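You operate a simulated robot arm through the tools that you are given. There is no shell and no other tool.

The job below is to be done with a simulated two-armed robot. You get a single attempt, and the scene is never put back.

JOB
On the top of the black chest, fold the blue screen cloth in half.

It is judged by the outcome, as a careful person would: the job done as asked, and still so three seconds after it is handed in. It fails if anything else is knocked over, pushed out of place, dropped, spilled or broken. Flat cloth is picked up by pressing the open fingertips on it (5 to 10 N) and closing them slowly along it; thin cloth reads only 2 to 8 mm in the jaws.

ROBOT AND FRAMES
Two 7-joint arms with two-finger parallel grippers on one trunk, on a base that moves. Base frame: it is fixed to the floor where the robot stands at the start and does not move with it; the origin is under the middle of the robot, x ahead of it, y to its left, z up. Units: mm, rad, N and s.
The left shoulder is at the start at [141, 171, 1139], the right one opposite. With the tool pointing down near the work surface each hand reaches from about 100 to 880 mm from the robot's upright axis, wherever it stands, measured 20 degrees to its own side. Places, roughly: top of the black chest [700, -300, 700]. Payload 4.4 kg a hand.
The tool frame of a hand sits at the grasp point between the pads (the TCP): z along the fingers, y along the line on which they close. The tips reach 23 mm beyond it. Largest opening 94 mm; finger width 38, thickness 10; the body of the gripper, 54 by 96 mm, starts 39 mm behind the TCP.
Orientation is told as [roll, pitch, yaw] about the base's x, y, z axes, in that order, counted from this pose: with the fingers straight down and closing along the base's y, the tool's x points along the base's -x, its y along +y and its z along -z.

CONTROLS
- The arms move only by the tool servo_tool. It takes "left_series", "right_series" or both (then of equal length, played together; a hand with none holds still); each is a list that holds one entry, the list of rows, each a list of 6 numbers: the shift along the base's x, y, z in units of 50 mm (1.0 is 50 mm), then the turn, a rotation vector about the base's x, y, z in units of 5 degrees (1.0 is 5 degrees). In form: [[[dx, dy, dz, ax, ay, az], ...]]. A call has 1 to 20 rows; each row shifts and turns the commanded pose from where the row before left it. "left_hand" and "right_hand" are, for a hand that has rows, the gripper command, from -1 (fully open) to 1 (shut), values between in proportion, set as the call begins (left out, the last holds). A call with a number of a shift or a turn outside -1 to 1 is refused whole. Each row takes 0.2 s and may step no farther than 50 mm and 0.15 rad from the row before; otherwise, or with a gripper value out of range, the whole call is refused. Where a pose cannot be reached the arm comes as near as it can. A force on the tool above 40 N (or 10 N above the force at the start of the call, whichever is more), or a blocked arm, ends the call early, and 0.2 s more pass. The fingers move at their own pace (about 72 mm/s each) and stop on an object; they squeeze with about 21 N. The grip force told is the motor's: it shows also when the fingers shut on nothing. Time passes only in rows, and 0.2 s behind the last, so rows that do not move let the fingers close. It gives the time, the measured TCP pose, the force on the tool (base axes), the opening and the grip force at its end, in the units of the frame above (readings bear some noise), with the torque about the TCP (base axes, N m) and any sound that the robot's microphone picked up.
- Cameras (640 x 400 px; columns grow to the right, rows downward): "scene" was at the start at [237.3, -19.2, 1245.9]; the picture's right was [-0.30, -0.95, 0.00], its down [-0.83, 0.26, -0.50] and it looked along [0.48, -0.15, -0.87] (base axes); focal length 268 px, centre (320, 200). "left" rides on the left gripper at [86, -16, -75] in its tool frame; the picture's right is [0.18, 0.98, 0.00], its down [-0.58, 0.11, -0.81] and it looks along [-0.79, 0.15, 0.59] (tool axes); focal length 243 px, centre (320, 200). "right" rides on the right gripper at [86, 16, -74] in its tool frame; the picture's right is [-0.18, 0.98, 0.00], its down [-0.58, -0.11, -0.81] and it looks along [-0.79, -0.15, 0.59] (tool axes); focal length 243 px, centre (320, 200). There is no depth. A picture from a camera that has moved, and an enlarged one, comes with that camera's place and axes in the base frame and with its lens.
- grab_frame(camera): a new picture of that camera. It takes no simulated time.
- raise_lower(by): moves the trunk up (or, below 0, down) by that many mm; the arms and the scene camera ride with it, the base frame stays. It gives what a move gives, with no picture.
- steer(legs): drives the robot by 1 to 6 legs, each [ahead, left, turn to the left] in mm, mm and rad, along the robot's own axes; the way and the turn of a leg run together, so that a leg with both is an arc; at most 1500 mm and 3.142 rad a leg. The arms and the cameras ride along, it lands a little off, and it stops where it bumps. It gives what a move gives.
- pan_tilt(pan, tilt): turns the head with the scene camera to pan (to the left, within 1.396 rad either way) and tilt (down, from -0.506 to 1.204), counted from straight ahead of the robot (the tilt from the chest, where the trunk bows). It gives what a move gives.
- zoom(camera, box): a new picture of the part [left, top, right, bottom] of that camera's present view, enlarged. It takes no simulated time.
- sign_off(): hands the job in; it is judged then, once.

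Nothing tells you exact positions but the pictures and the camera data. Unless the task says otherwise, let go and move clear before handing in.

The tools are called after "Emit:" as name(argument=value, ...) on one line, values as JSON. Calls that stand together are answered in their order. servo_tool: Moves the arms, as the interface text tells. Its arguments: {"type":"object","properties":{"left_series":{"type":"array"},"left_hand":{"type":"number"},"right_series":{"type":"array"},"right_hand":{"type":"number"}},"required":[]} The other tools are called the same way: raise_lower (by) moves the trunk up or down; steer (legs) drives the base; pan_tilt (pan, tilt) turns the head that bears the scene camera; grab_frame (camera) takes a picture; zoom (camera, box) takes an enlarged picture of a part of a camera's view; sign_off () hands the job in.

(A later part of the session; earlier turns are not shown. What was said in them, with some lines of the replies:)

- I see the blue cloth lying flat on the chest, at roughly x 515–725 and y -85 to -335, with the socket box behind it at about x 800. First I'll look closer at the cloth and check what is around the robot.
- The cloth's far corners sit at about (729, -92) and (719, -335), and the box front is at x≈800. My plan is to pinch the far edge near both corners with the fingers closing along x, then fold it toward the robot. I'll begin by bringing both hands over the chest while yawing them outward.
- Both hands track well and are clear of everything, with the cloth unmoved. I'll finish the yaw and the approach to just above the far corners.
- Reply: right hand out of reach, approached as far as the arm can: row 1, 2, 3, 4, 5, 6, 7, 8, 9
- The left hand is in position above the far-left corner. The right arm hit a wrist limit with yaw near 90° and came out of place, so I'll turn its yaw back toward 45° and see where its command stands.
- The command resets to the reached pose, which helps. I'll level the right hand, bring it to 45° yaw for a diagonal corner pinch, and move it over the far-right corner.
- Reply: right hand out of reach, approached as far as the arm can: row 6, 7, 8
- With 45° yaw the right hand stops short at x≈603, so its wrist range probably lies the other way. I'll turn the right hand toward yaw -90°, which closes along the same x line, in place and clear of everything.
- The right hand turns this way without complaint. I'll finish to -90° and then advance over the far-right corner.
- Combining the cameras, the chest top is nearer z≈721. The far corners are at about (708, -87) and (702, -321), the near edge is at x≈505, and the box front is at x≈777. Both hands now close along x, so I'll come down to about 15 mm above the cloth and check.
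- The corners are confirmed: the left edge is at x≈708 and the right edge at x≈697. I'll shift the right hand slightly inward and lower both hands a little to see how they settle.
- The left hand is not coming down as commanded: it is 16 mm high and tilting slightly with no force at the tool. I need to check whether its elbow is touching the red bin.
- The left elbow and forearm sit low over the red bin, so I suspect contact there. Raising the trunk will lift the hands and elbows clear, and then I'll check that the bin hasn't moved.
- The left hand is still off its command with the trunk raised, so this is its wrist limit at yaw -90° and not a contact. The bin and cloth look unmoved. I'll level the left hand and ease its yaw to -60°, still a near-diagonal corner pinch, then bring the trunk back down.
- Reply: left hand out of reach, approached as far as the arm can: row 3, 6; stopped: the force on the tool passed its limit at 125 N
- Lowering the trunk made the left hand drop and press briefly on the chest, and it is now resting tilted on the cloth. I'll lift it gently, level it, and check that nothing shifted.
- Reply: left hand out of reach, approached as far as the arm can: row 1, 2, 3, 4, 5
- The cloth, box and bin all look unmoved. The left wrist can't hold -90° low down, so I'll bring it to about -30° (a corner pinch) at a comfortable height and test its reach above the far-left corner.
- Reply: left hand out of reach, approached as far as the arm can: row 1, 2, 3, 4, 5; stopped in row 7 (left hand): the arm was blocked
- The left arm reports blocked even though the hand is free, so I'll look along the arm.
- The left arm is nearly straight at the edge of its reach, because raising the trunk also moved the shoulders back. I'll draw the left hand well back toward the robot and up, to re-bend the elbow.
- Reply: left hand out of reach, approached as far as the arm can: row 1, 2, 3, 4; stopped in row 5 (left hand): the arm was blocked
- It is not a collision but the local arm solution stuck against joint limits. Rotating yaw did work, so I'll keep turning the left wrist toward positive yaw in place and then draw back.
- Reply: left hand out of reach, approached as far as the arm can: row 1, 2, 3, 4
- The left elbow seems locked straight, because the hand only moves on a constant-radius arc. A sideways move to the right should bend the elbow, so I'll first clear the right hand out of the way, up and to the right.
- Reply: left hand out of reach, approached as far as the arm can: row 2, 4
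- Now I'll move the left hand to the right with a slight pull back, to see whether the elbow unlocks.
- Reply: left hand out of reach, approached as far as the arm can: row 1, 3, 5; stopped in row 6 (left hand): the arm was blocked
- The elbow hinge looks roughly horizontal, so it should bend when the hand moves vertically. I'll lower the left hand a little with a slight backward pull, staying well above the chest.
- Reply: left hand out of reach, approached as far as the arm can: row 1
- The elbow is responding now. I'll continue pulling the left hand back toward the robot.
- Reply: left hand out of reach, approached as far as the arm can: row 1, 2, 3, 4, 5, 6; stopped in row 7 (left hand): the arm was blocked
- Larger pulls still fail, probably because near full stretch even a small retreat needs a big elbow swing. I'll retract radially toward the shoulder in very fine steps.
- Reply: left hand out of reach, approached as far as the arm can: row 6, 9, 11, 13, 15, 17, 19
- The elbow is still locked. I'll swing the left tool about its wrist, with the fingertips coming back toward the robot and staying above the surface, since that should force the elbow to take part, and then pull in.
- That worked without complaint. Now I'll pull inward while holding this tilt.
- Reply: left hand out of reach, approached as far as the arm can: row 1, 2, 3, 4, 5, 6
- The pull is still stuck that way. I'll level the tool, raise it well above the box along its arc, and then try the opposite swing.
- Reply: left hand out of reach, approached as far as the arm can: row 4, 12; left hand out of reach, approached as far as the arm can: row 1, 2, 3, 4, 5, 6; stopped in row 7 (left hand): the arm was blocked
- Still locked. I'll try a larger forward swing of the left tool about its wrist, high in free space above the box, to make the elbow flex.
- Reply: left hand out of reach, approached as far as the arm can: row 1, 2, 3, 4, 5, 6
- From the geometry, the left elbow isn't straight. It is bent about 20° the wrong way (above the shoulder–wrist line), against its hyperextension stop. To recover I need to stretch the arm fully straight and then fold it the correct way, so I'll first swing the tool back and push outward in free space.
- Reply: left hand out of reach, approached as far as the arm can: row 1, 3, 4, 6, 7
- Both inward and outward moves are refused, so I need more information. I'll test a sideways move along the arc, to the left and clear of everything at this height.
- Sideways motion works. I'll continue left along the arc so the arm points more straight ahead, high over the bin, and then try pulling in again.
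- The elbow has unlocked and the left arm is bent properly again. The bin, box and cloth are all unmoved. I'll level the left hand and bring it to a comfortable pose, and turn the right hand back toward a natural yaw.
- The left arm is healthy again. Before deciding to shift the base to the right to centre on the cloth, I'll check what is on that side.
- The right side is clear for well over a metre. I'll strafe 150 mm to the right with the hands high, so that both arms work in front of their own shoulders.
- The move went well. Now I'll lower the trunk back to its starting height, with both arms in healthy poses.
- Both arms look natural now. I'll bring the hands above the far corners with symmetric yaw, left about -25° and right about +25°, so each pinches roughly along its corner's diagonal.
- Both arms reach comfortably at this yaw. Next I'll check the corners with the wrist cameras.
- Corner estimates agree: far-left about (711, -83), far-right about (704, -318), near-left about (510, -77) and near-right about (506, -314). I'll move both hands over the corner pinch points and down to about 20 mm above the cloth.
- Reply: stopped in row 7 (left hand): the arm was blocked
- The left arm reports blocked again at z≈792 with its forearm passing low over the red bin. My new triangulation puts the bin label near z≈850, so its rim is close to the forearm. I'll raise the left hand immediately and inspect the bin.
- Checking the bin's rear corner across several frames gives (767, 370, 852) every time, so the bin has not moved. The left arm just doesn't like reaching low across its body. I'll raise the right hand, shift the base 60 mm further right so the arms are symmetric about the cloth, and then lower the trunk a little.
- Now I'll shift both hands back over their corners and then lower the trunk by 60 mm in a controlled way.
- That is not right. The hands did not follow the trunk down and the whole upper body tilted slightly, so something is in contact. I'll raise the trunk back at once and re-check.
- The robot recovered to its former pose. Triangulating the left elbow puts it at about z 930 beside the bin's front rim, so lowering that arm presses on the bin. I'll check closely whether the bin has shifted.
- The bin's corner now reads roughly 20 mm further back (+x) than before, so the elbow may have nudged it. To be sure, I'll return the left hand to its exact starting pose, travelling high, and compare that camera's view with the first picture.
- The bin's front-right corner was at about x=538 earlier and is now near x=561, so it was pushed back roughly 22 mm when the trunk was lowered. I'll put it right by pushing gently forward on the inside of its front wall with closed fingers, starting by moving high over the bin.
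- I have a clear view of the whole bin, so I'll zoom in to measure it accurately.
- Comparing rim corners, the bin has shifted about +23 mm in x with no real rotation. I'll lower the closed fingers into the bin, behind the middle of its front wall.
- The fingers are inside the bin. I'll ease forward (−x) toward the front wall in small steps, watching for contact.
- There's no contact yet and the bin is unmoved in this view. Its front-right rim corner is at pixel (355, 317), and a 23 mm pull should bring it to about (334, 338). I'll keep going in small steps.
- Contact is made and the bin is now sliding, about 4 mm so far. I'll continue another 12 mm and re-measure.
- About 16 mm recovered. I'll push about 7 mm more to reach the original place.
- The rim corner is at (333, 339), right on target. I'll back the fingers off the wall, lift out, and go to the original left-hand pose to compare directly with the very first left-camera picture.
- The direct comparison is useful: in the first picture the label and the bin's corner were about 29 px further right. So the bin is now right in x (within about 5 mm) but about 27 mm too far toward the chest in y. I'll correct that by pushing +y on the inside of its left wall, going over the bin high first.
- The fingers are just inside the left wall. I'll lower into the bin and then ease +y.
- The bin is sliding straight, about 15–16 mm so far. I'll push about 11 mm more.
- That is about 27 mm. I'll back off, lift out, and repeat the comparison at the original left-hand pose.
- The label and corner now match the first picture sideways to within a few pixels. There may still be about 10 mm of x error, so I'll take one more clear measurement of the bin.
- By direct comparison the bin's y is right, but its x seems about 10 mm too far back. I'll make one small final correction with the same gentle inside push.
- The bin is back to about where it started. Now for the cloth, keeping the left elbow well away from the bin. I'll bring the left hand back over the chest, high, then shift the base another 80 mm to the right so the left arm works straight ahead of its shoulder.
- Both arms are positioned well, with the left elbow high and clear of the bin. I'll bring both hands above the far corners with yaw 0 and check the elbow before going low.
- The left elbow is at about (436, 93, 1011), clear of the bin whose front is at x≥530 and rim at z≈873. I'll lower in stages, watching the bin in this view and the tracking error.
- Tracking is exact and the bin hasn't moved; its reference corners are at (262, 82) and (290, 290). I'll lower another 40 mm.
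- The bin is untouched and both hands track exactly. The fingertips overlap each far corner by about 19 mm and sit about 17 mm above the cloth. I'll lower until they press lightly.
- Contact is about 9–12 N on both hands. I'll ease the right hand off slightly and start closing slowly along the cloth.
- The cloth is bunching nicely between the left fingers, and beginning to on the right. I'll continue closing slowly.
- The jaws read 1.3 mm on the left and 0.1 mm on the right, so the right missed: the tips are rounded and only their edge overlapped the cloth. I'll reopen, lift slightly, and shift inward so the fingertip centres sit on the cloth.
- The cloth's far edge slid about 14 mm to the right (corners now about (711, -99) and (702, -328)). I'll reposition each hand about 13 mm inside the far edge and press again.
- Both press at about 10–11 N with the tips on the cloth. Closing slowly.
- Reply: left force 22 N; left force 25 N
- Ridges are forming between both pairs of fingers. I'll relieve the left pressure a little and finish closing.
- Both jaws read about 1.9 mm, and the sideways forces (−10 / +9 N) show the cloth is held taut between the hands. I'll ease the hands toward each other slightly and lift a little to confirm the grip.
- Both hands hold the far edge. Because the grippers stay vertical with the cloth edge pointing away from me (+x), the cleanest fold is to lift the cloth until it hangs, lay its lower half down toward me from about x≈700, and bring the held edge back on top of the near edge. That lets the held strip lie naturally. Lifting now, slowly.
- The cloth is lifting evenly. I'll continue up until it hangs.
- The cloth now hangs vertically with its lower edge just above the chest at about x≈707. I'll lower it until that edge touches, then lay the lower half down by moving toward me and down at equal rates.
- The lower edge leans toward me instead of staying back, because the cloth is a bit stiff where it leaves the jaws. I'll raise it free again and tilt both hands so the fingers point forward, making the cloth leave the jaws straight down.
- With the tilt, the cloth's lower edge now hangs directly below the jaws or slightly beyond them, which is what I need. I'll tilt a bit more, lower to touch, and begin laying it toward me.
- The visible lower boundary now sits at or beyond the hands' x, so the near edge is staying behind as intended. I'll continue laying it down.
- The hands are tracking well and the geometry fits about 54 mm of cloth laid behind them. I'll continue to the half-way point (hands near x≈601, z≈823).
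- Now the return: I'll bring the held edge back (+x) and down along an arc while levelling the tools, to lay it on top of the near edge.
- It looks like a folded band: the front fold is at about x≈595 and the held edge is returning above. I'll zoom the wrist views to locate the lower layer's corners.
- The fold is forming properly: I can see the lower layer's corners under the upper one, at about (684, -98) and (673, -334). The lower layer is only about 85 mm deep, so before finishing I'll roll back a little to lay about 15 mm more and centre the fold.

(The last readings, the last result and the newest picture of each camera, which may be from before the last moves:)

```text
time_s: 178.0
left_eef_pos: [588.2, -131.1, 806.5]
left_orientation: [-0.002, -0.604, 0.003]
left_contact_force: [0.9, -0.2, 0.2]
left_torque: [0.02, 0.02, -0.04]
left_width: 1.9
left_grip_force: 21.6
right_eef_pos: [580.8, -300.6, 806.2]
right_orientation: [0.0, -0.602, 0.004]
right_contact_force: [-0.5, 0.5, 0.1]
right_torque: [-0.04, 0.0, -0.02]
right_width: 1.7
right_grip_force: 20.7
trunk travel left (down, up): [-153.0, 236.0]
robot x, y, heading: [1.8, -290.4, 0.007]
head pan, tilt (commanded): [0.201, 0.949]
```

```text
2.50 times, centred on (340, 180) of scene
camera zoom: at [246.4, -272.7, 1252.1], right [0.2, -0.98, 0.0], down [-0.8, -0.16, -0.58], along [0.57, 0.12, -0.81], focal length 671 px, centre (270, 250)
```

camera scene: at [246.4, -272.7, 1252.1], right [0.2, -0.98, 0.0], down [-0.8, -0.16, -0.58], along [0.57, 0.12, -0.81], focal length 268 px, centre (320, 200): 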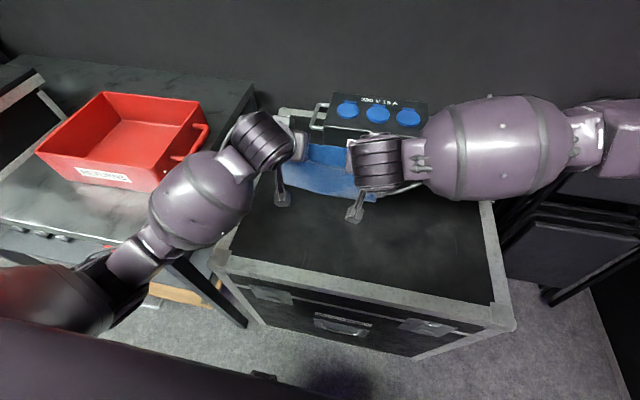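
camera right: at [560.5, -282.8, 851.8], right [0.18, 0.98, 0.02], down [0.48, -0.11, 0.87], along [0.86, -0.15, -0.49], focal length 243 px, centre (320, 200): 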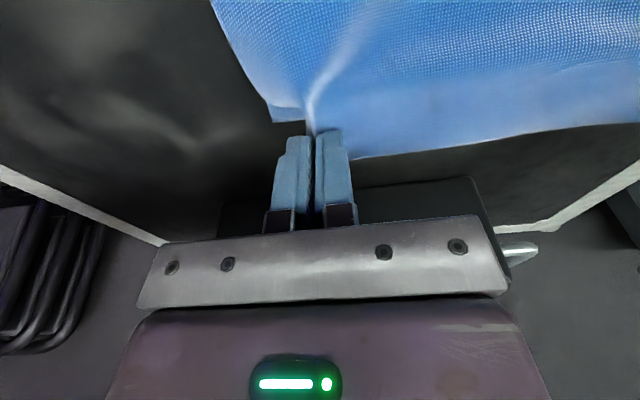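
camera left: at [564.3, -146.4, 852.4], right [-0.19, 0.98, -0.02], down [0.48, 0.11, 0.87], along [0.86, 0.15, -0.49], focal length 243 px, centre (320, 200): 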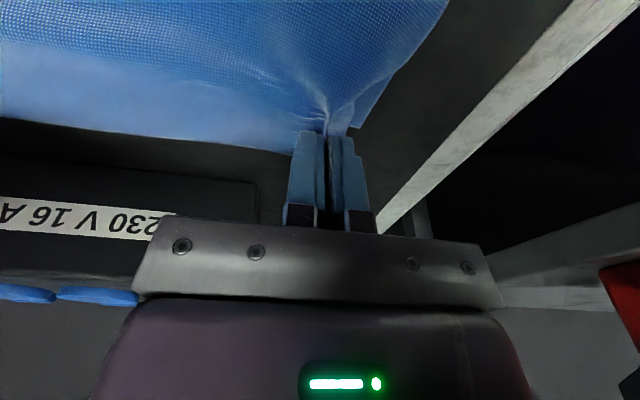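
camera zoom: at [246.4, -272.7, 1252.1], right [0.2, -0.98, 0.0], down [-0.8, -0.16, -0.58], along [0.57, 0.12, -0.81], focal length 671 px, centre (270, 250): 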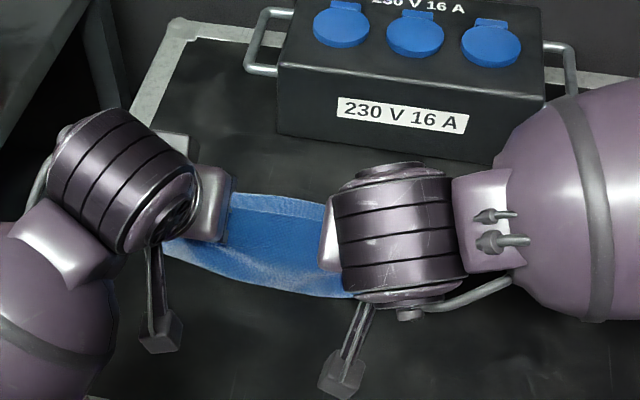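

Now forward again along the arc to lay the held edge onto the near edge.

Emit:
servo_tool(left_series=[[[0.18, 0, 0, 0, 0.77, 0], [0.18, 0, 0, 0, 0.77, 0], [0.18, 0, 0, 0, 0.77, 0], [0.133, 0, -0.073, 0, 0.67, 0], [0.133, 0, -0.073, 0, 0.67, 0], [0.133, 0, -0.073, 0, 0.67, 0], [0.107, 0, -0.1, 0, 0.53, 0], [0.107, 0, -0.1, 0, 0.53, 0], [0.107, 0, -0.1, 0, 0.53, 0], [0.073, 0, -0.123, 0, 0.33, 0], [0.073, 0, -0.123, 0, 0.33, 0], [0, 0, 0, 0, 0, 0]]], right_series=[[[0.172, 0, 0, 0, 0.77, 0], [0.172, 0, 0, 0, 0.77, 0], [0.172, 0, 0, 0, 0.77, 0], [0.128, 0, -0.073, 0, 0.67, 0], [0.128, 0, -0.073, 0, 0.67, 0], [0.128, 0, -0.073, 0, 0.67, 0], [0.102, 0, -0.1, 0, 0.53, 0], [0.102, 0, -0.1, 0, 0.53, 0], [0.102, 0, -0.1, 0, 0.53, 0], [0.07, 0, -0.123, 0, 0.33, 0], [0.07, 0, -0.123, 0, 0.33, 0], [0, 0, 0, 0, 0, 0]]])

Emit:
zoom(camera="left", box=[240, 40, 440, 165])

Emit:
zoom(camera="right", box=[200, 40, 400, 165])

Emit:
zoom(camera="scene", box=[250, 150, 410, 240])

```text
time_s: 180.6
left_eef_pos: [657.1, -131.3, 769.1]
left_orientation: [0.0, -0.03, 0.0]
left_contact_force: [0.4, 0.5, 0.7]
left_torque: [-0.01, 0.04, 0.01]
left_width: 2.0
left_grip_force: 20.7
right_eef_pos: [647.6, -298.5, 769.2]
right_orientation: [0.0, -0.029, 0.001]
right_contact_force: [-0.2, -0.1, -0.2]
right_torque: [-0.01, 0.03, -0.01]
right_width: 1.8
right_grip_force: 21.0
trunk travel left (down, up): [-153.0, 236.0]
robot x, y, heading: [-0.9, -287.5, 0.004]
head pan, tilt (commanded): [0.201, 0.949]
```

```text
3.20 times, centred on (340, 102) of left
camera zoom: at [570.4, -146.3, 841.5], right [-0.19, 0.98, 0.0], down [0.56, 0.11, 0.82], along [0.81, 0.15, -0.57], focal length 776 px, centre (256, 512)
```

zoom: 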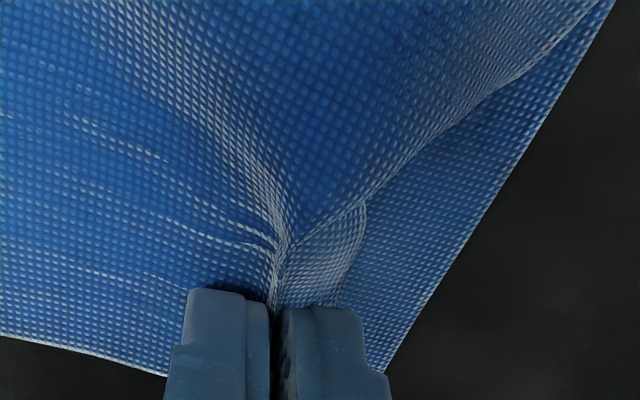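

```text
3.20 times, centred on (300, 102) of right
camera zoom: at [558.4, -282.7, 841.2], right [0.18, 0.98, 0.01], down [0.56, -0.11, 0.82], along [0.81, -0.15, -0.57], focal length 776 px, centre (384, 512)
```

zoom: 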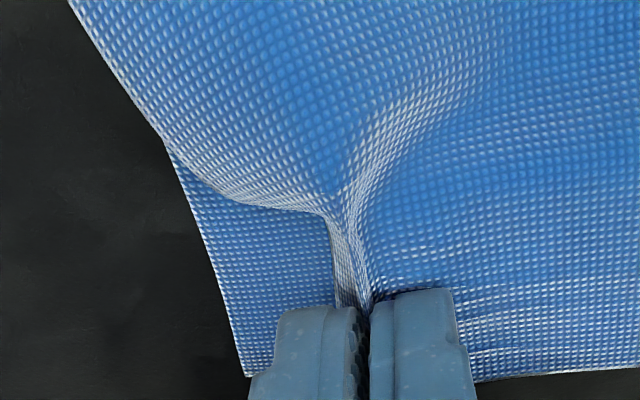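

```text
4.00 times, centred on (330, 195) of scene
camera zoom: at [246.3, -272.7, 1252.2], right [0.2, -0.98, 0.0], down [-0.8, -0.16, -0.58], along [0.57, 0.12, -0.81], focal length 1074 px, centre (280, 220)
```

zoom: 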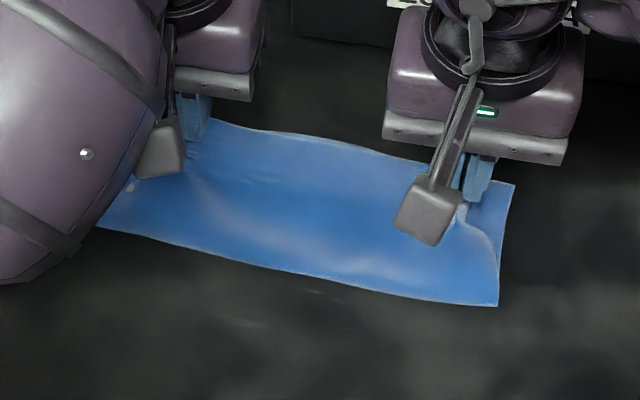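

The near edge stayed put (corners still at (683, -98) and (672, -333)), and the fold is now at about x≈585, well centred. I'll bring the held edge down the last bit onto the near edge.

Emit:
servo_tool(left_series=[[[0.08, 0, -0.12, 0, 0.2, 0], [0.07, 0, -0.14, 0, 0.14, 0], [0.05, 0, -0.12, 0, 0, 0], [0, 0, 0, 0, 0, 0]]], right_series=[[[0.08, 0, -0.12, 0, 0.2, 0], [0.06, 0, -0.14, 0, 0.14, 0], [0.04, 0, -0.12, 0, 0, 0], [0, 0, 0, 0, 0, 0]]])

Emit:
zoom(camera="left", box=[240, 40, 440, 165])

Emit:
zoom(camera="right", box=[200, 40, 400, 165])

Emit:
zoom(camera="scene", box=[250, 150, 410, 240])

```text
time_s: 181.6
left_eef_pos: [668.5, -129.0, 749.8]
left_orientation: [-0.002, -0.001, 0.002]
left_contact_force: [-0.8, 0.4, 0.2]
left_torque: [-0.03, 0.01, 0.01]
left_width: 1.9
left_grip_force: 21.1
right_eef_pos: [656.6, -298.7, 749.3]
right_orientation: [0.001, 0.002, 0.004]
right_contact_force: [-1.1, 0.9, 0.5]
right_torque: [0.02, -0.01, 0.03]
right_width: 2.0
right_grip_force: 21.1
trunk travel left (down, up): [-153.0, 236.0]
robot x, y, heading: [2.3, -289.2, 0.005]
head pan, tilt (commanded): [0.201, 0.949]
```

```text
3.20 times, centred on (340, 102) of left
camera zoom: at [582.4, -145.7, 824.8], right [-0.19, 0.98, 0.0], down [0.58, 0.11, 0.81], along [0.79, 0.15, -0.59], focal length 776 px, centre (256, 512)
```

zoom: 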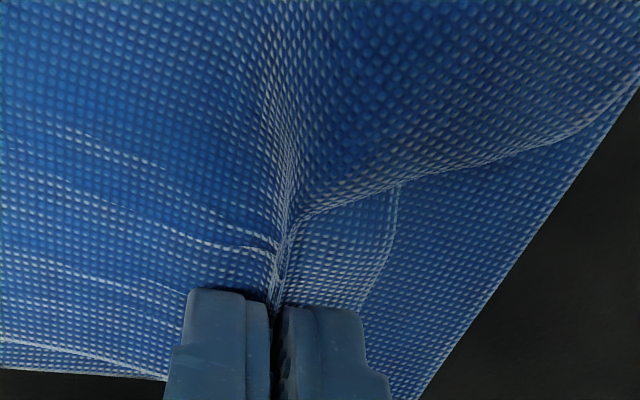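

```text
3.20 times, centred on (300, 102) of right
camera zoom: at [569.5, -282.8, 825.1], right [0.18, 0.98, 0.0], down [0.58, -0.11, 0.81], along [0.79, -0.15, -0.59], focal length 776 px, centre (384, 512)
```

zoom: 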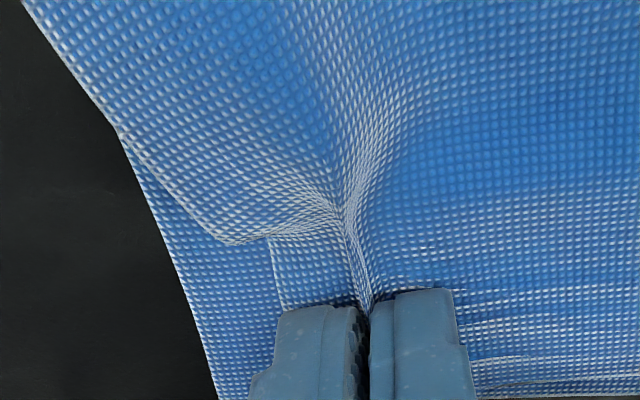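

```text
4.00 times, centred on (330, 195) of scene
camera zoom: at [246.3, -272.7, 1252.2], right [0.2, -0.98, 0.0], down [-0.8, -0.16, -0.58], along [0.57, 0.12, -0.81], focal length 1074 px, centre (280, 220)
```

zoom: 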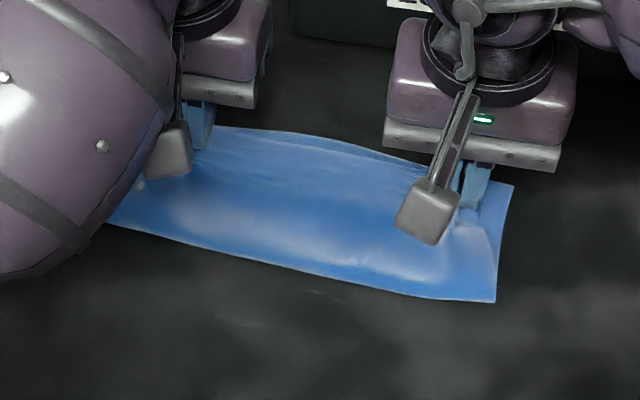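

The two edges nearly coincide; the upper edge is about 4 mm short on the left and 2 mm on the right. I'll nudge those, press lightly, and then open slowly while pressed so the pinch ridges flatten out again.

Emit:
servo_tool(left_series=[[[0.08, 0, -0.02, 0, 0, 0], [0, 0, -0.03, 0, 0, 0], [0, 0, -0.03, 0, 0, 0], [0, 0, 0, 0, 0, 0]]], right_series=[[[0.05, 0, -0.02, 0, 0, 0], [0, 0, -0.03, 0, 0, 0], [0, 0, -0.02, 0, 0, 0], [0, 0, 0, 0, 0, 0]]])

Emit:
servo_tool(left_series=[[[0, 0, -0.015, 0, 0, 0], [0, 0, 0, 0, 0, 0]]], right_series=[[[0, 0, -0.015, 0, 0, 0], [0, 0, 0, 0, 0, 0]]])

```text
time_s: 182.6
left_eef_pos: [672.0, -129.3, 745.0]
left_orientation: [0.001, 0.001, 0.002]
left_contact_force: [0.1, -0.9, -0.4]
left_torque: [-0.01, -0.05, 0.01]
left_width: 1.8
left_grip_force: 21.1
right_eef_pos: [658.2, -298.9, 747.3]
right_orientation: [-0.002, 0.003, 0.002]
right_contact_force: [-0.3, 1.1, -0.2]
right_torque: [0.03, 0.0, -0.03]
right_width: 2.3
right_grip_force: 21.2
trunk travel left (down, up): [-153.0, 236.0]
robot x, y, heading: [1.9, -286.6, 0.005]
head pan, tilt (commanded): [0.201, 0.949]
```

```text
time_s: 183.2
left_eef_pos: [671.6, -130.2, 746.0]
left_orientation: [0.0, -0.001, 0.002]
left_contact_force: [-0.9, -0.2, 0.2]
left_torque: [-0.03, 0.0, 0.0]
left_width: 1.6
left_grip_force: 21.2
right_eef_pos: [658.2, -299.6, 744.8]
right_orientation: [0.0, 0.003, 0.003]
right_contact_force: [0.5, 0.7, 0.5]
right_torque: [0.0, 0.02, 0.0]
right_width: 2.0
right_grip_force: 21.3
trunk travel left (down, up): [-153.0, 236.0]
robot x, y, heading: [0.6, -288.8, 0.003]
head pan, tilt (commanded): [0.201, 0.949]
```

Emit:
servo_tool(left_series=[[[0, 0, -0.02, 0, 0, 0], [0, 0, 0, 0, 0, 0]]], right_series=[[[0, 0, -0.02, 0, 0, 0], [0, 0, 0, 0, 0, 0]]])

Emit:
servo_tool(left_series=[[[0, 0, -0.015, 0, 0, 0], [0, 0, 0, 0, 0, 0]]], right_series=[[[0, 0, -0.01, 0, 0, 0], [0, 0, 0, 0, 0, 0]]])

```text
time_s: 183.8
left_eef_pos: [671.4, -128.6, 745.2]
left_orientation: [0.0, -0.001, 0.004]
left_contact_force: [0.2, -0.8, 1.2]
left_torque: [-0.01, 0.01, -0.01]
left_width: 1.7
left_grip_force: 20.9
right_eef_pos: [658.9, -298.3, 745.9]
right_orientation: [0.001, 0.0, 0.002]
right_contact_force: [-0.3, 0.9, 2.9]
right_torque: [-0.02, -0.01, 0.01]
right_width: 1.9
right_grip_force: 21.1
trunk travel left (down, up): [-153.0, 236.0]
robot x, y, heading: [-4.0, -290.1, 0.003]
head pan, tilt (commanded): [0.201, 0.949]
```

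```text
time_s: 184.4
left_eef_pos: [670.9, -129.3, 746.1]
left_orientation: [0.0, -0.003, -0.001]
left_contact_force: [1.5, -0.3, 6.2]
left_torque: [0.02, -0.06, 0.01]
left_width: 1.6
left_grip_force: 21.3
right_eef_pos: [656.9, -299.3, 743.9]
right_orientation: [-0.001, 0.001, 0.001]
right_contact_force: [1.3, -0.6, 4.7]
right_torque: [0.0, -0.03, -0.01]
right_width: 1.8
right_grip_force: 20.9
trunk travel left (down, up): [-153.0, 236.0]
robot x, y, heading: [-2.1, -287.0, -0.0]
head pan, tilt (commanded): [0.201, 0.949]
```

Light contact is about 5–6 N on both. Opening slowly while pressed.

Emit:
servo_tool(left_series=[[[0, 0, 0, 0, 0, 0], [0, 0, 0, 0, 0, 0]]], right_series=[[[0, 0, 0, 0, 0, 0], [0, 0, 0, 0, 0, 0]]], left_hand=0.88, right_hand=0.88)

Emit:
servo_tool(left_series=[[[0, 0, 0, 0, 0, 0], [0, 0, 0, 0, 0, 0]]], right_series=[[[0, 0, 0, 0, 0, 0], [0, 0, 0, 0, 0, 0]]], left_hand=0.76, right_hand=0.76)

Emit:
servo_tool(left_series=[[[0, 0, 0, 0, 0, 0], [0, 0, 0, 0, 0, 0]]], right_series=[[[0, 0, 0, 0, 0, 0], [0, 0, 0, 0, 0, 0]]], left_hand=0.62, right_hand=0.62)

Emit:
zoom(camera="left", box=[220, 20, 420, 185])

Emit:
zoom(camera="right", box=[200, 20, 400, 185])

```text
time_s: 185.0
left_eef_pos: [671.8, -129.3, 744.1]
left_orientation: [0.0, -0.001, 0.002]
left_contact_force: [1.6, -0.1, 7.7]
left_torque: [0.0, -0.03, -0.01]
left_width: 4.4
left_grip_force: 0.1
right_eef_pos: [657.3, -298.7, 745.0]
right_orientation: [0.001, 0.001, 0.001]
right_contact_force: [0.8, 0.1, 3.0]
right_torque: [0.03, -0.03, 0.05]
right_width: 5.2
right_grip_force: 0.1
trunk travel left (down, up): [-153.0, 236.0]
robot x, y, heading: [-0.8, -288.7, 0.002]
head pan, tilt (commanded): [0.201, 0.949]
```

```text
time_s: 185.6
left_eef_pos: [671.9, -129.1, 745.7]
left_orientation: [0.001, -0.002, 0.002]
left_contact_force: [1.9, -0.3, 8.3]
left_torque: [0.03, -0.05, -0.03]
left_width: 10.2
left_grip_force: 0.0
right_eef_pos: [657.7, -298.8, 744.3]
right_orientation: [0.0, 0.0, 0.001]
right_contact_force: [-0.4, 1.1, 3.2]
right_torque: [-0.03, -0.05, 0.03]
right_width: 10.7
right_grip_force: 0.1
trunk travel left (down, up): [-153.0, 236.0]
robot x, y, heading: [-2.1, -283.6, 0.0]
head pan, tilt (commanded): [0.201, 0.949]
```

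```text
time_s: 186.2
left_eef_pos: [670.9, -129.8, 744.2]
left_orientation: [0.002, -0.002, 0.001]
left_contact_force: [0.8, -1.2, 9.9]
left_torque: [0.02, -0.04, -0.02]
left_width: 16.2
left_grip_force: 0.1
right_eef_pos: [658.6, -298.9, 744.4]
right_orientation: [0.001, 0.0, 0.002]
right_contact_force: [0.8, 0.6, 3.2]
right_torque: [0.01, 0.0, 0.01]
right_width: 17.1
right_grip_force: 0.1
trunk travel left (down, up): [-153.0, 236.0]
robot x, y, heading: [-2.4, -287.4, 0.004]
head pan, tilt (commanded): [0.201, 0.949]
```

```text
2.42 times, centred on (320, 102) of left
camera zoom: at [585.6, -145.8, 819.5], right [-0.19, 0.98, 0.0], down [0.58, 0.11, 0.81], along [0.79, 0.15, -0.59], focal length 588 px, centre (320, 436)
```

zoom: 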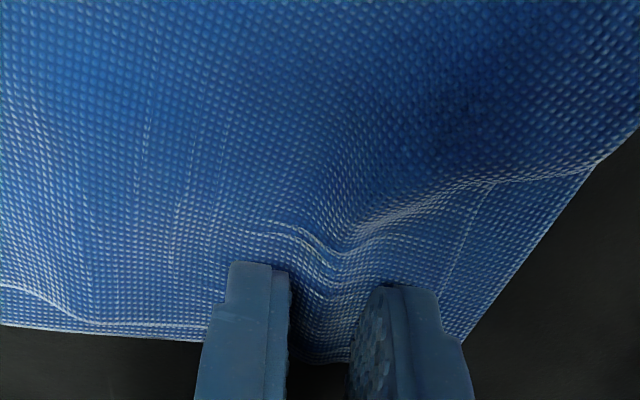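

```text
2.42 times, centred on (300, 102) of right
camera zoom: at [571.2, -282.9, 819.5], right [0.18, 0.98, 0.0], down [0.58, -0.11, 0.81], along [0.79, -0.15, -0.59], focal length 588 px, centre (368, 436)
```

zoom: 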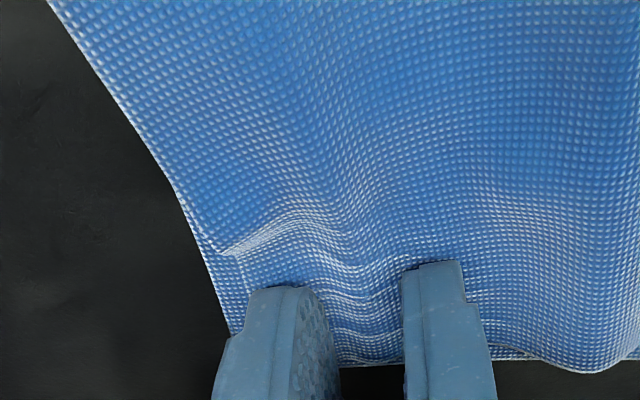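

The ridges are smoothing out and the edges coincide well. I'll keep opening a bit more, then lift clear.

Emit:
servo_tool(left_series=[[[0, 0, 0, 0, 0, 0], [0, 0, 0, 0, 0, 0]]], right_series=[[[0, 0, -0.008, 0, 0, 0], [0, 0, 0, 0, 0, 0]]], left_hand=0.48, right_hand=0.48)

Emit:
servo_tool(left_series=[[[0, 0, 0, 0, 0, 0], [0, 0, 0, 0, 0, 0]]], right_series=[[[0, 0, 0, 0, 0, 0], [0, 0, 0, 0, 0, 0]]], left_hand=0.34, right_hand=0.34)

Emit:
zoom(camera="left", box=[220, 20, 420, 185])

Emit:
zoom(camera="right", box=[200, 20, 400, 185])

```text
time_s: 186.8
left_eef_pos: [671.9, -130.0, 744.9]
left_orientation: [0.002, -0.002, 0.0]
left_contact_force: [0.9, -0.7, 9.0]
left_torque: [0.0, -0.06, 0.02]
left_width: 21.7
left_grip_force: 0.1
right_eef_pos: [658.3, -300.3, 744.0]
right_orientation: [0.001, -0.001, 0.001]
right_contact_force: [-0.4, 0.8, 4.6]
right_torque: [-0.02, 0.01, -0.01]
right_width: 23.8
right_grip_force: 0.1
trunk travel left (down, up): [-153.0, 236.0]
robot x, y, heading: [3.1, -290.3, 0.003]
head pan, tilt (commanded): [0.201, 0.949]
```

```text
time_s: 187.4
left_eef_pos: [672.2, -129.1, 745.0]
left_orientation: [0.0, -0.002, 0.002]
left_contact_force: [0.2, -1.2, 9.6]
left_torque: [0.02, -0.01, -0.02]
left_width: 28.2
left_grip_force: 0.0
right_eef_pos: [658.1, -298.4, 744.2]
right_orientation: [0.0, 0.0, 0.001]
right_contact_force: [-0.2, 2.0, 5.4]
right_torque: [-0.01, 0.0, 0.01]
right_width: 29.5
right_grip_force: 0.0
trunk travel left (down, up): [-153.0, 236.0]
robot x, y, heading: [1.1, -285.8, 0.002]
head pan, tilt (commanded): [0.201, 0.949]
```

```text
2.42 times, centred on (320, 102) of left
camera zoom: at [585.5, -145.8, 819.5], right [-0.19, 0.98, 0.0], down [0.58, 0.11, 0.81], along [0.79, 0.15, -0.59], focal length 588 px, centre (320, 436)
```

zoom: 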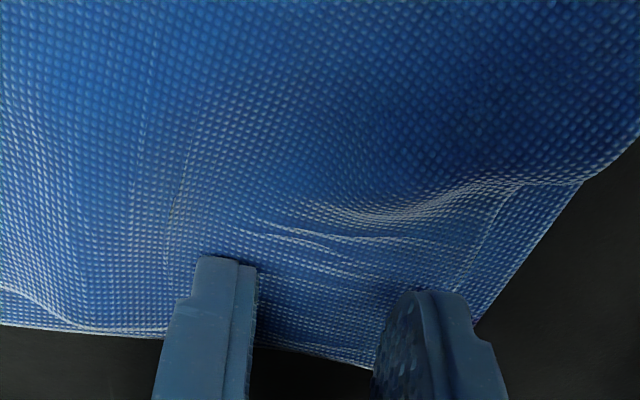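

```text
2.42 times, centred on (300, 102) of right
camera zoom: at [571.3, -283.0, 819.4], right [0.18, 0.98, 0.0], down [0.58, -0.11, 0.81], along [0.79, -0.15, -0.59], focal length 588 px, centre (368, 436)
```

zoom: 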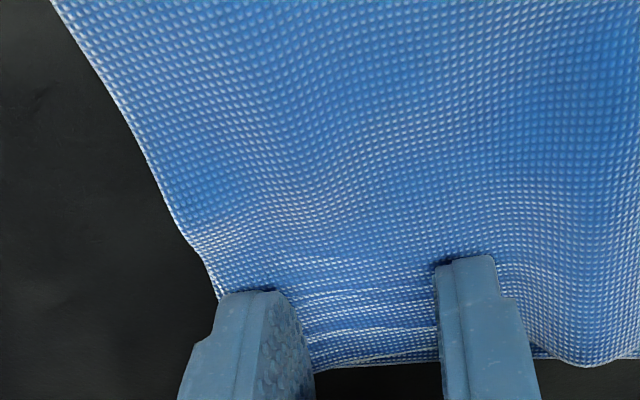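

The corners are nicely laid. Now I'll lift both hands straight up and away.

Emit:
servo_tool(left_series=[[[0, 0, 0.04, 0, 0, 0], [0, 0, 0.08, 0, 0, 0], [0, 0, 0.2, 0, 0, 0], [0, 0, 0.4, 0, 0, 0], [-0.1, 0.1, 0.6, 0, 0, 0], [-0.3, 0.1, 0.6, 0, 0, 0], [-0.4, 0, 0.5, 0, 0, 0]]], right_series=[[[0, 0, 0.04, 0, 0, 0], [0, 0, 0.08, 0, 0, 0], [0, 0, 0.2, 0, 0, 0], [0, 0, 0.4, 0, 0, 0], [-0.1, -0.3, 0.6, 0, 0, 0], [-0.2, -0.5, 0.6, 0, 0, 0], [-0.3, -0.6, 0.5, 0, 0, 0]]])

Emit:
grab_frame(camera="scene")

Emit:
zoom(camera="scene", box=[250, 120, 410, 240])

Emit:
grab_frame(camera="left")

Emit:
grab_frame(camera="right")

```text
time_s: 189.0
left_eef_pos: [630.5, -119.4, 866.1]
left_orientation: [0.001, -0.001, 0.004]
left_contact_force: [-0.3, -0.9, 0.4]
left_torque: [0.01, -0.02, 0.01]
left_width: 30.9
left_grip_force: 0.1
right_eef_pos: [626.8, -370.5, 865.3]
right_orientation: [-0.001, -0.001, 0.001]
right_contact_force: [0.0, -0.5, 0.3]
right_torque: [-0.04, -0.01, -0.02]
right_width: 31.0
right_grip_force: 0.0
trunk travel left (down, up): [-153.0, 236.0]
robot x, y, heading: [1.0, -291.9, 0.007]
head pan, tilt (commanded): [0.201, 0.949]
```

```text
taken
camera scene: at [245.1, -273.2, 1252.6], right [0.2, -0.98, 0.0], down [-0.8, -0.16, -0.58], along [0.57, 0.12, -0.81], focal length 268 px, centre (320, 200)
```

scene: 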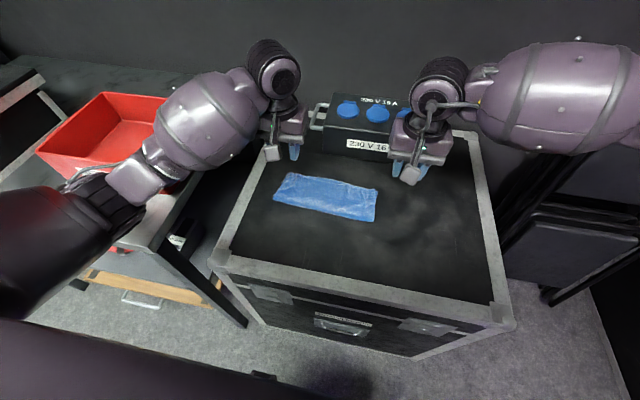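

```text
3.33 times, centred on (330, 180) of scene
camera zoom: at [245.1, -273.2, 1252.6], right [0.2, -0.98, 0.0], down [-0.8, -0.16, -0.58], along [0.57, 0.12, -0.81], focal length 895 px, centre (287, 267)
```

zoom: 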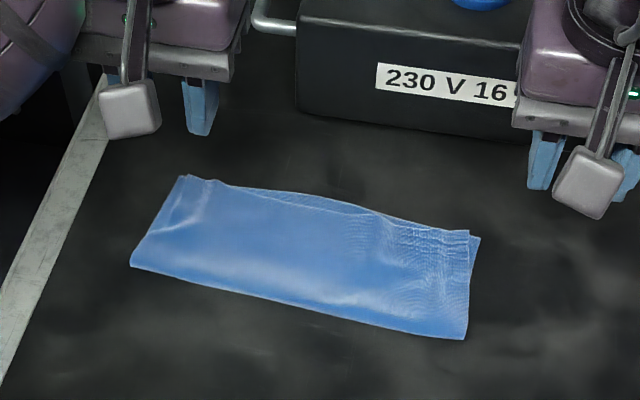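

```text
taken
camera left: at [544.7, -136.5, 940.8], right [-0.19, 0.98, 0.0], down [0.58, 0.11, 0.81], along [0.79, 0.15, -0.59], focal length 243 px, centre (320, 200)
```

left: 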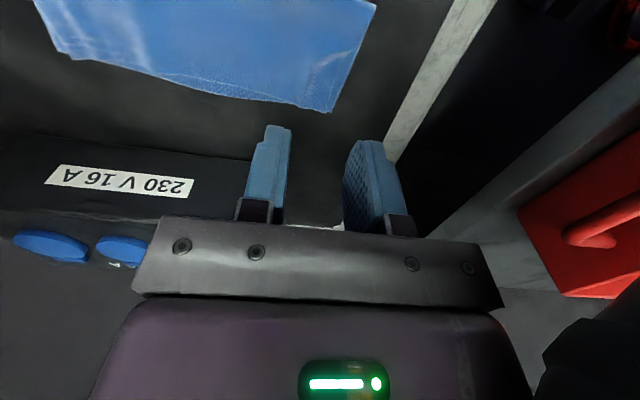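

```text
taken
camera right: at [540.6, -353.6, 940.9], right [0.18, 0.98, 0.0], down [0.58, -0.11, 0.81], along [0.79, -0.15, -0.59], focal length 243 px, centre (320, 200)
```

right: 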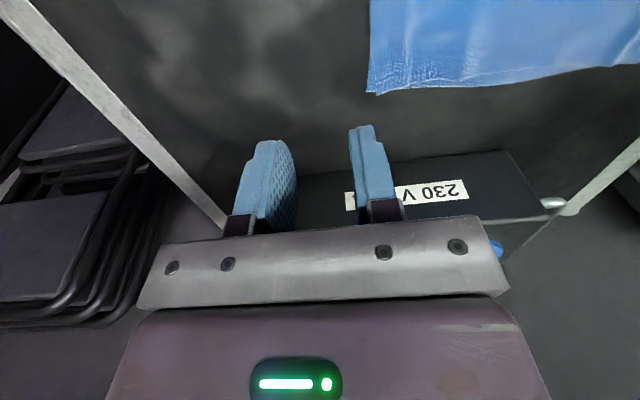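

The cloth is now folded in half with its edges nearly coincident. I'll take a closer look, and check that the bin, box and chest are all in place.

Emit:
zoom(camera="scene", box=[265, 165, 385, 230])

Emit:
servo_tool(left_series=[[[-0.4, 0.1, 0.3, 0, 0, 0], [-0.5, 0.1, 0.3, 0, 0, 0], [-0.5, 0.1, 0.2, 0, 0, 0], [-0.4, 0, 0, 0, 0, 0]]], right_series=[[[-0.5, -0.2, 0.2, 0, 0, 0], [-0.6, -0.2, 0.1, 0, 0, 0], [-0.6, -0.2, 0, 0, 0, 0], [-0.6, -0.1, 0, 0, 0, 0]]])

Emit:
grab_frame(camera="scene")

Emit:
grab_frame(camera="right")

Emit:
grab_frame(camera="left")

```text
5.33 times, centred on (325, 198) of scene
camera zoom: at [245.1, -273.2, 1252.6], right [0.2, -0.98, 0.0], down [-0.8, -0.16, -0.58], along [0.57, 0.12, -0.81], focal length 1432 px, centre (293, 213)
```

zoom: 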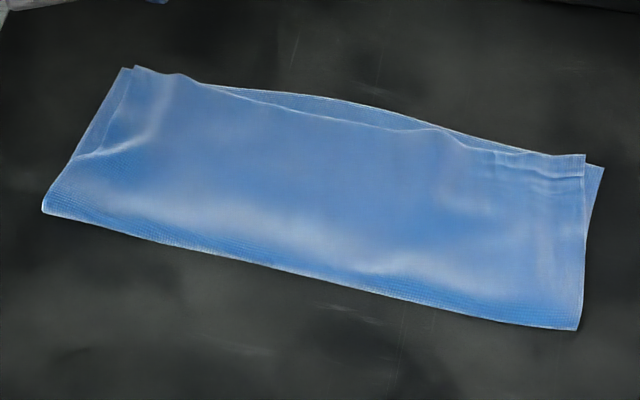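

```text
time_s: 190.0
left_eef_pos: [540.9, -104.6, 906.1]
left_orientation: [-0.001, 0.0, 0.001]
left_contact_force: [-0.2, -0.5, 0.0]
left_torque: [-0.03, 0.01, 0.01]
left_width: 30.9
left_grip_force: 0.0
right_eef_pos: [513.0, -404.2, 879.5]
right_orientation: [-0.001, 0.001, 0.003]
right_contact_force: [0.3, -0.4, 0.2]
right_torque: [0.01, 0.02, 0.0]
right_width: 31.0
right_grip_force: 0.1
trunk travel left (down, up): [-153.0, 236.0]
robot x, y, heading: [-0.1, -289.8, 0.001]
head pan, tilt (commanded): [0.201, 0.949]
```

```text
taken
camera scene: at [246.2, -272.8, 1252.2], right [0.2, -0.98, 0.0], down [-0.8, -0.16, -0.58], along [0.57, 0.12, -0.81], focal length 268 px, centre (320, 200)
```

scene: 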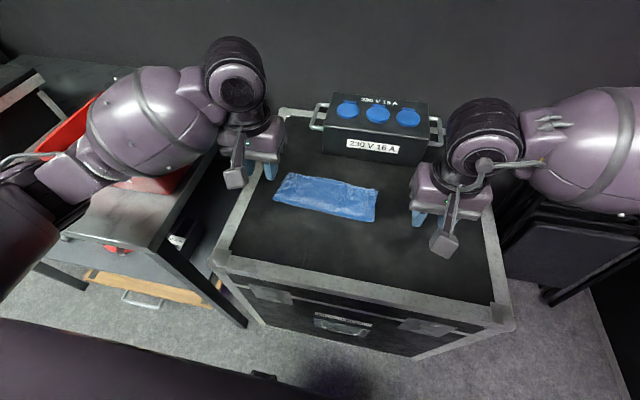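

```text
taken
camera right: at [426.9, -388.7, 954.5], right [0.18, 0.98, 0.0], down [0.58, -0.11, 0.81], along [0.79, -0.15, -0.59], focal length 243 px, centre (320, 200)
```

right: 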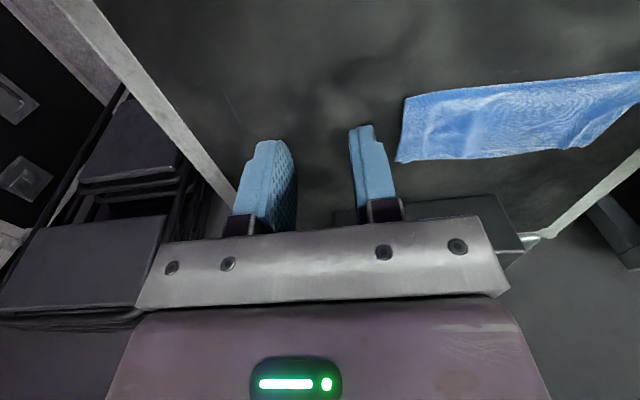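

```text
taken
camera left: at [455.3, -121.5, 980.0], right [-0.19, 0.98, 0.0], down [0.58, 0.11, 0.81], along [0.79, 0.15, -0.59], focal length 243 px, centre (320, 200)
```

left: 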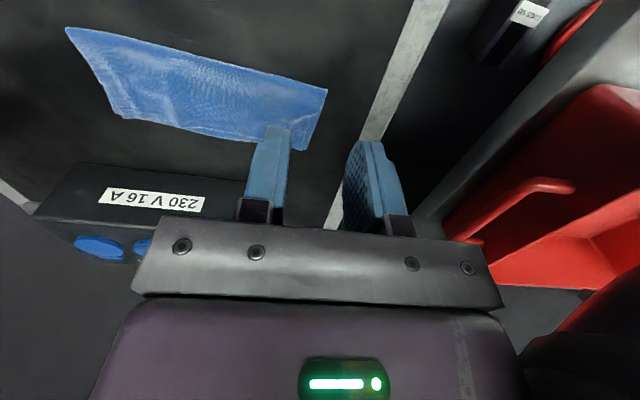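

The fold looks good: edges match to within about a centimetre and the strip lies flat. Finally I'll re-check the bin in the same view as before, and the box.

Emit:
pan_tilt(pan=0.7, tilt=0.75)

Emit:
zoom(camera="scene", box=[180, 90, 420, 270])

Emit:
grab_frame(camera="scene")

```text
time_s: 190.9
left_eef_pos: [542.1, -105.7, 904.2]
left_orientation: [0.001, 0.002, 0.003]
left_contact_force: [0.7, 0.4, 0.2]
left_torque: [-0.01, 0.01, -0.04]
left_width: 30.8
left_grip_force: 0.1
right_eef_pos: [513.2, -404.4, 878.8]
right_orientation: [0.001, 0.002, 0.002]
right_contact_force: [0.0, 0.0, 0.9]
right_torque: [0.0, 0.01, 0.03]
right_width: 31.2
right_grip_force: 0.1
trunk travel left (down, up): [-153.0, 236.0]
robot x, y, heading: [4.3, -289.5, 0.009]
head pan, tilt (commanded): [0.7, 0.75]
```

```text
2.22 times, centred on (300, 180) of scene
camera zoom: at [238.5, -233.9, 1267.6], right [0.65, -0.76, 0.0], down [-0.52, -0.44, -0.73], along [0.56, 0.47, -0.68], focal length 597 px, centre (364, 244)
```

zoom: 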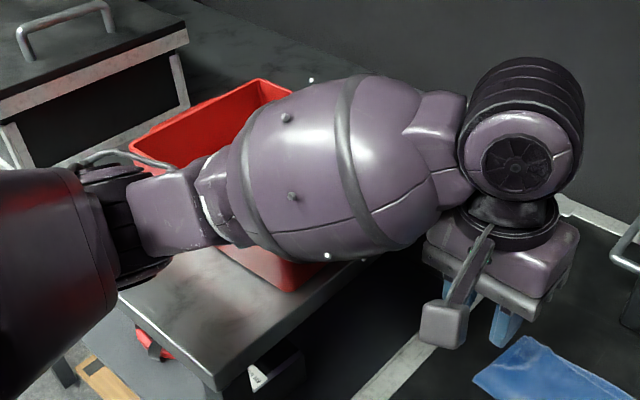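

```text
taken
camera scene: at [238.5, -233.9, 1267.6], right [0.65, -0.76, 0.0], down [-0.52, -0.44, -0.73], along [0.56, 0.47, -0.68], focal length 268 px, centre (320, 200)
```

scene: 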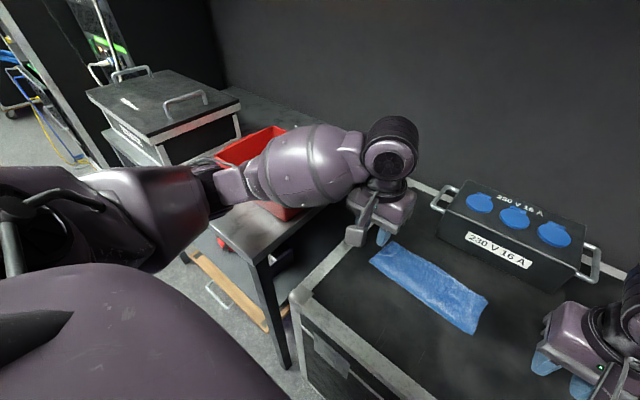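

The cloth lies folded in half on top of the chest and both hands have let go and are clear of it. The socket box has not moved. The red bin was pushed about 20–30 mm during the work; I pushed it back to within about 10 mm of its starting place by camera estimate, and it hasn't moved since. Handing in.

Emit:
sign_off()

```text
The job is handed in.
```

The blue screen cloth is folded in half on top of the black chest. Its edges match to within about a centimetre, and both hands have let go and are clear of it.

**Red bin:** I knocked the red RETURNS bin on the side table while working, shifting it roughly 20–30 mm. I pushed it back gently from the inside. By camera comparison it is now within about 10 mm of where it started, but I couldn't measure that exactly. In later views it hadn't moved again.

**Hard press:** At one point the left hand pressed down hard on the cloth and chest top, about 125 N for a moment. I saw no damage or movement from it.

**Other items:** The socket box and the chest look unmoved. The folded cloth now covers roughly the far half of its original area. The robot ends about 290 mm to the right of where it started.
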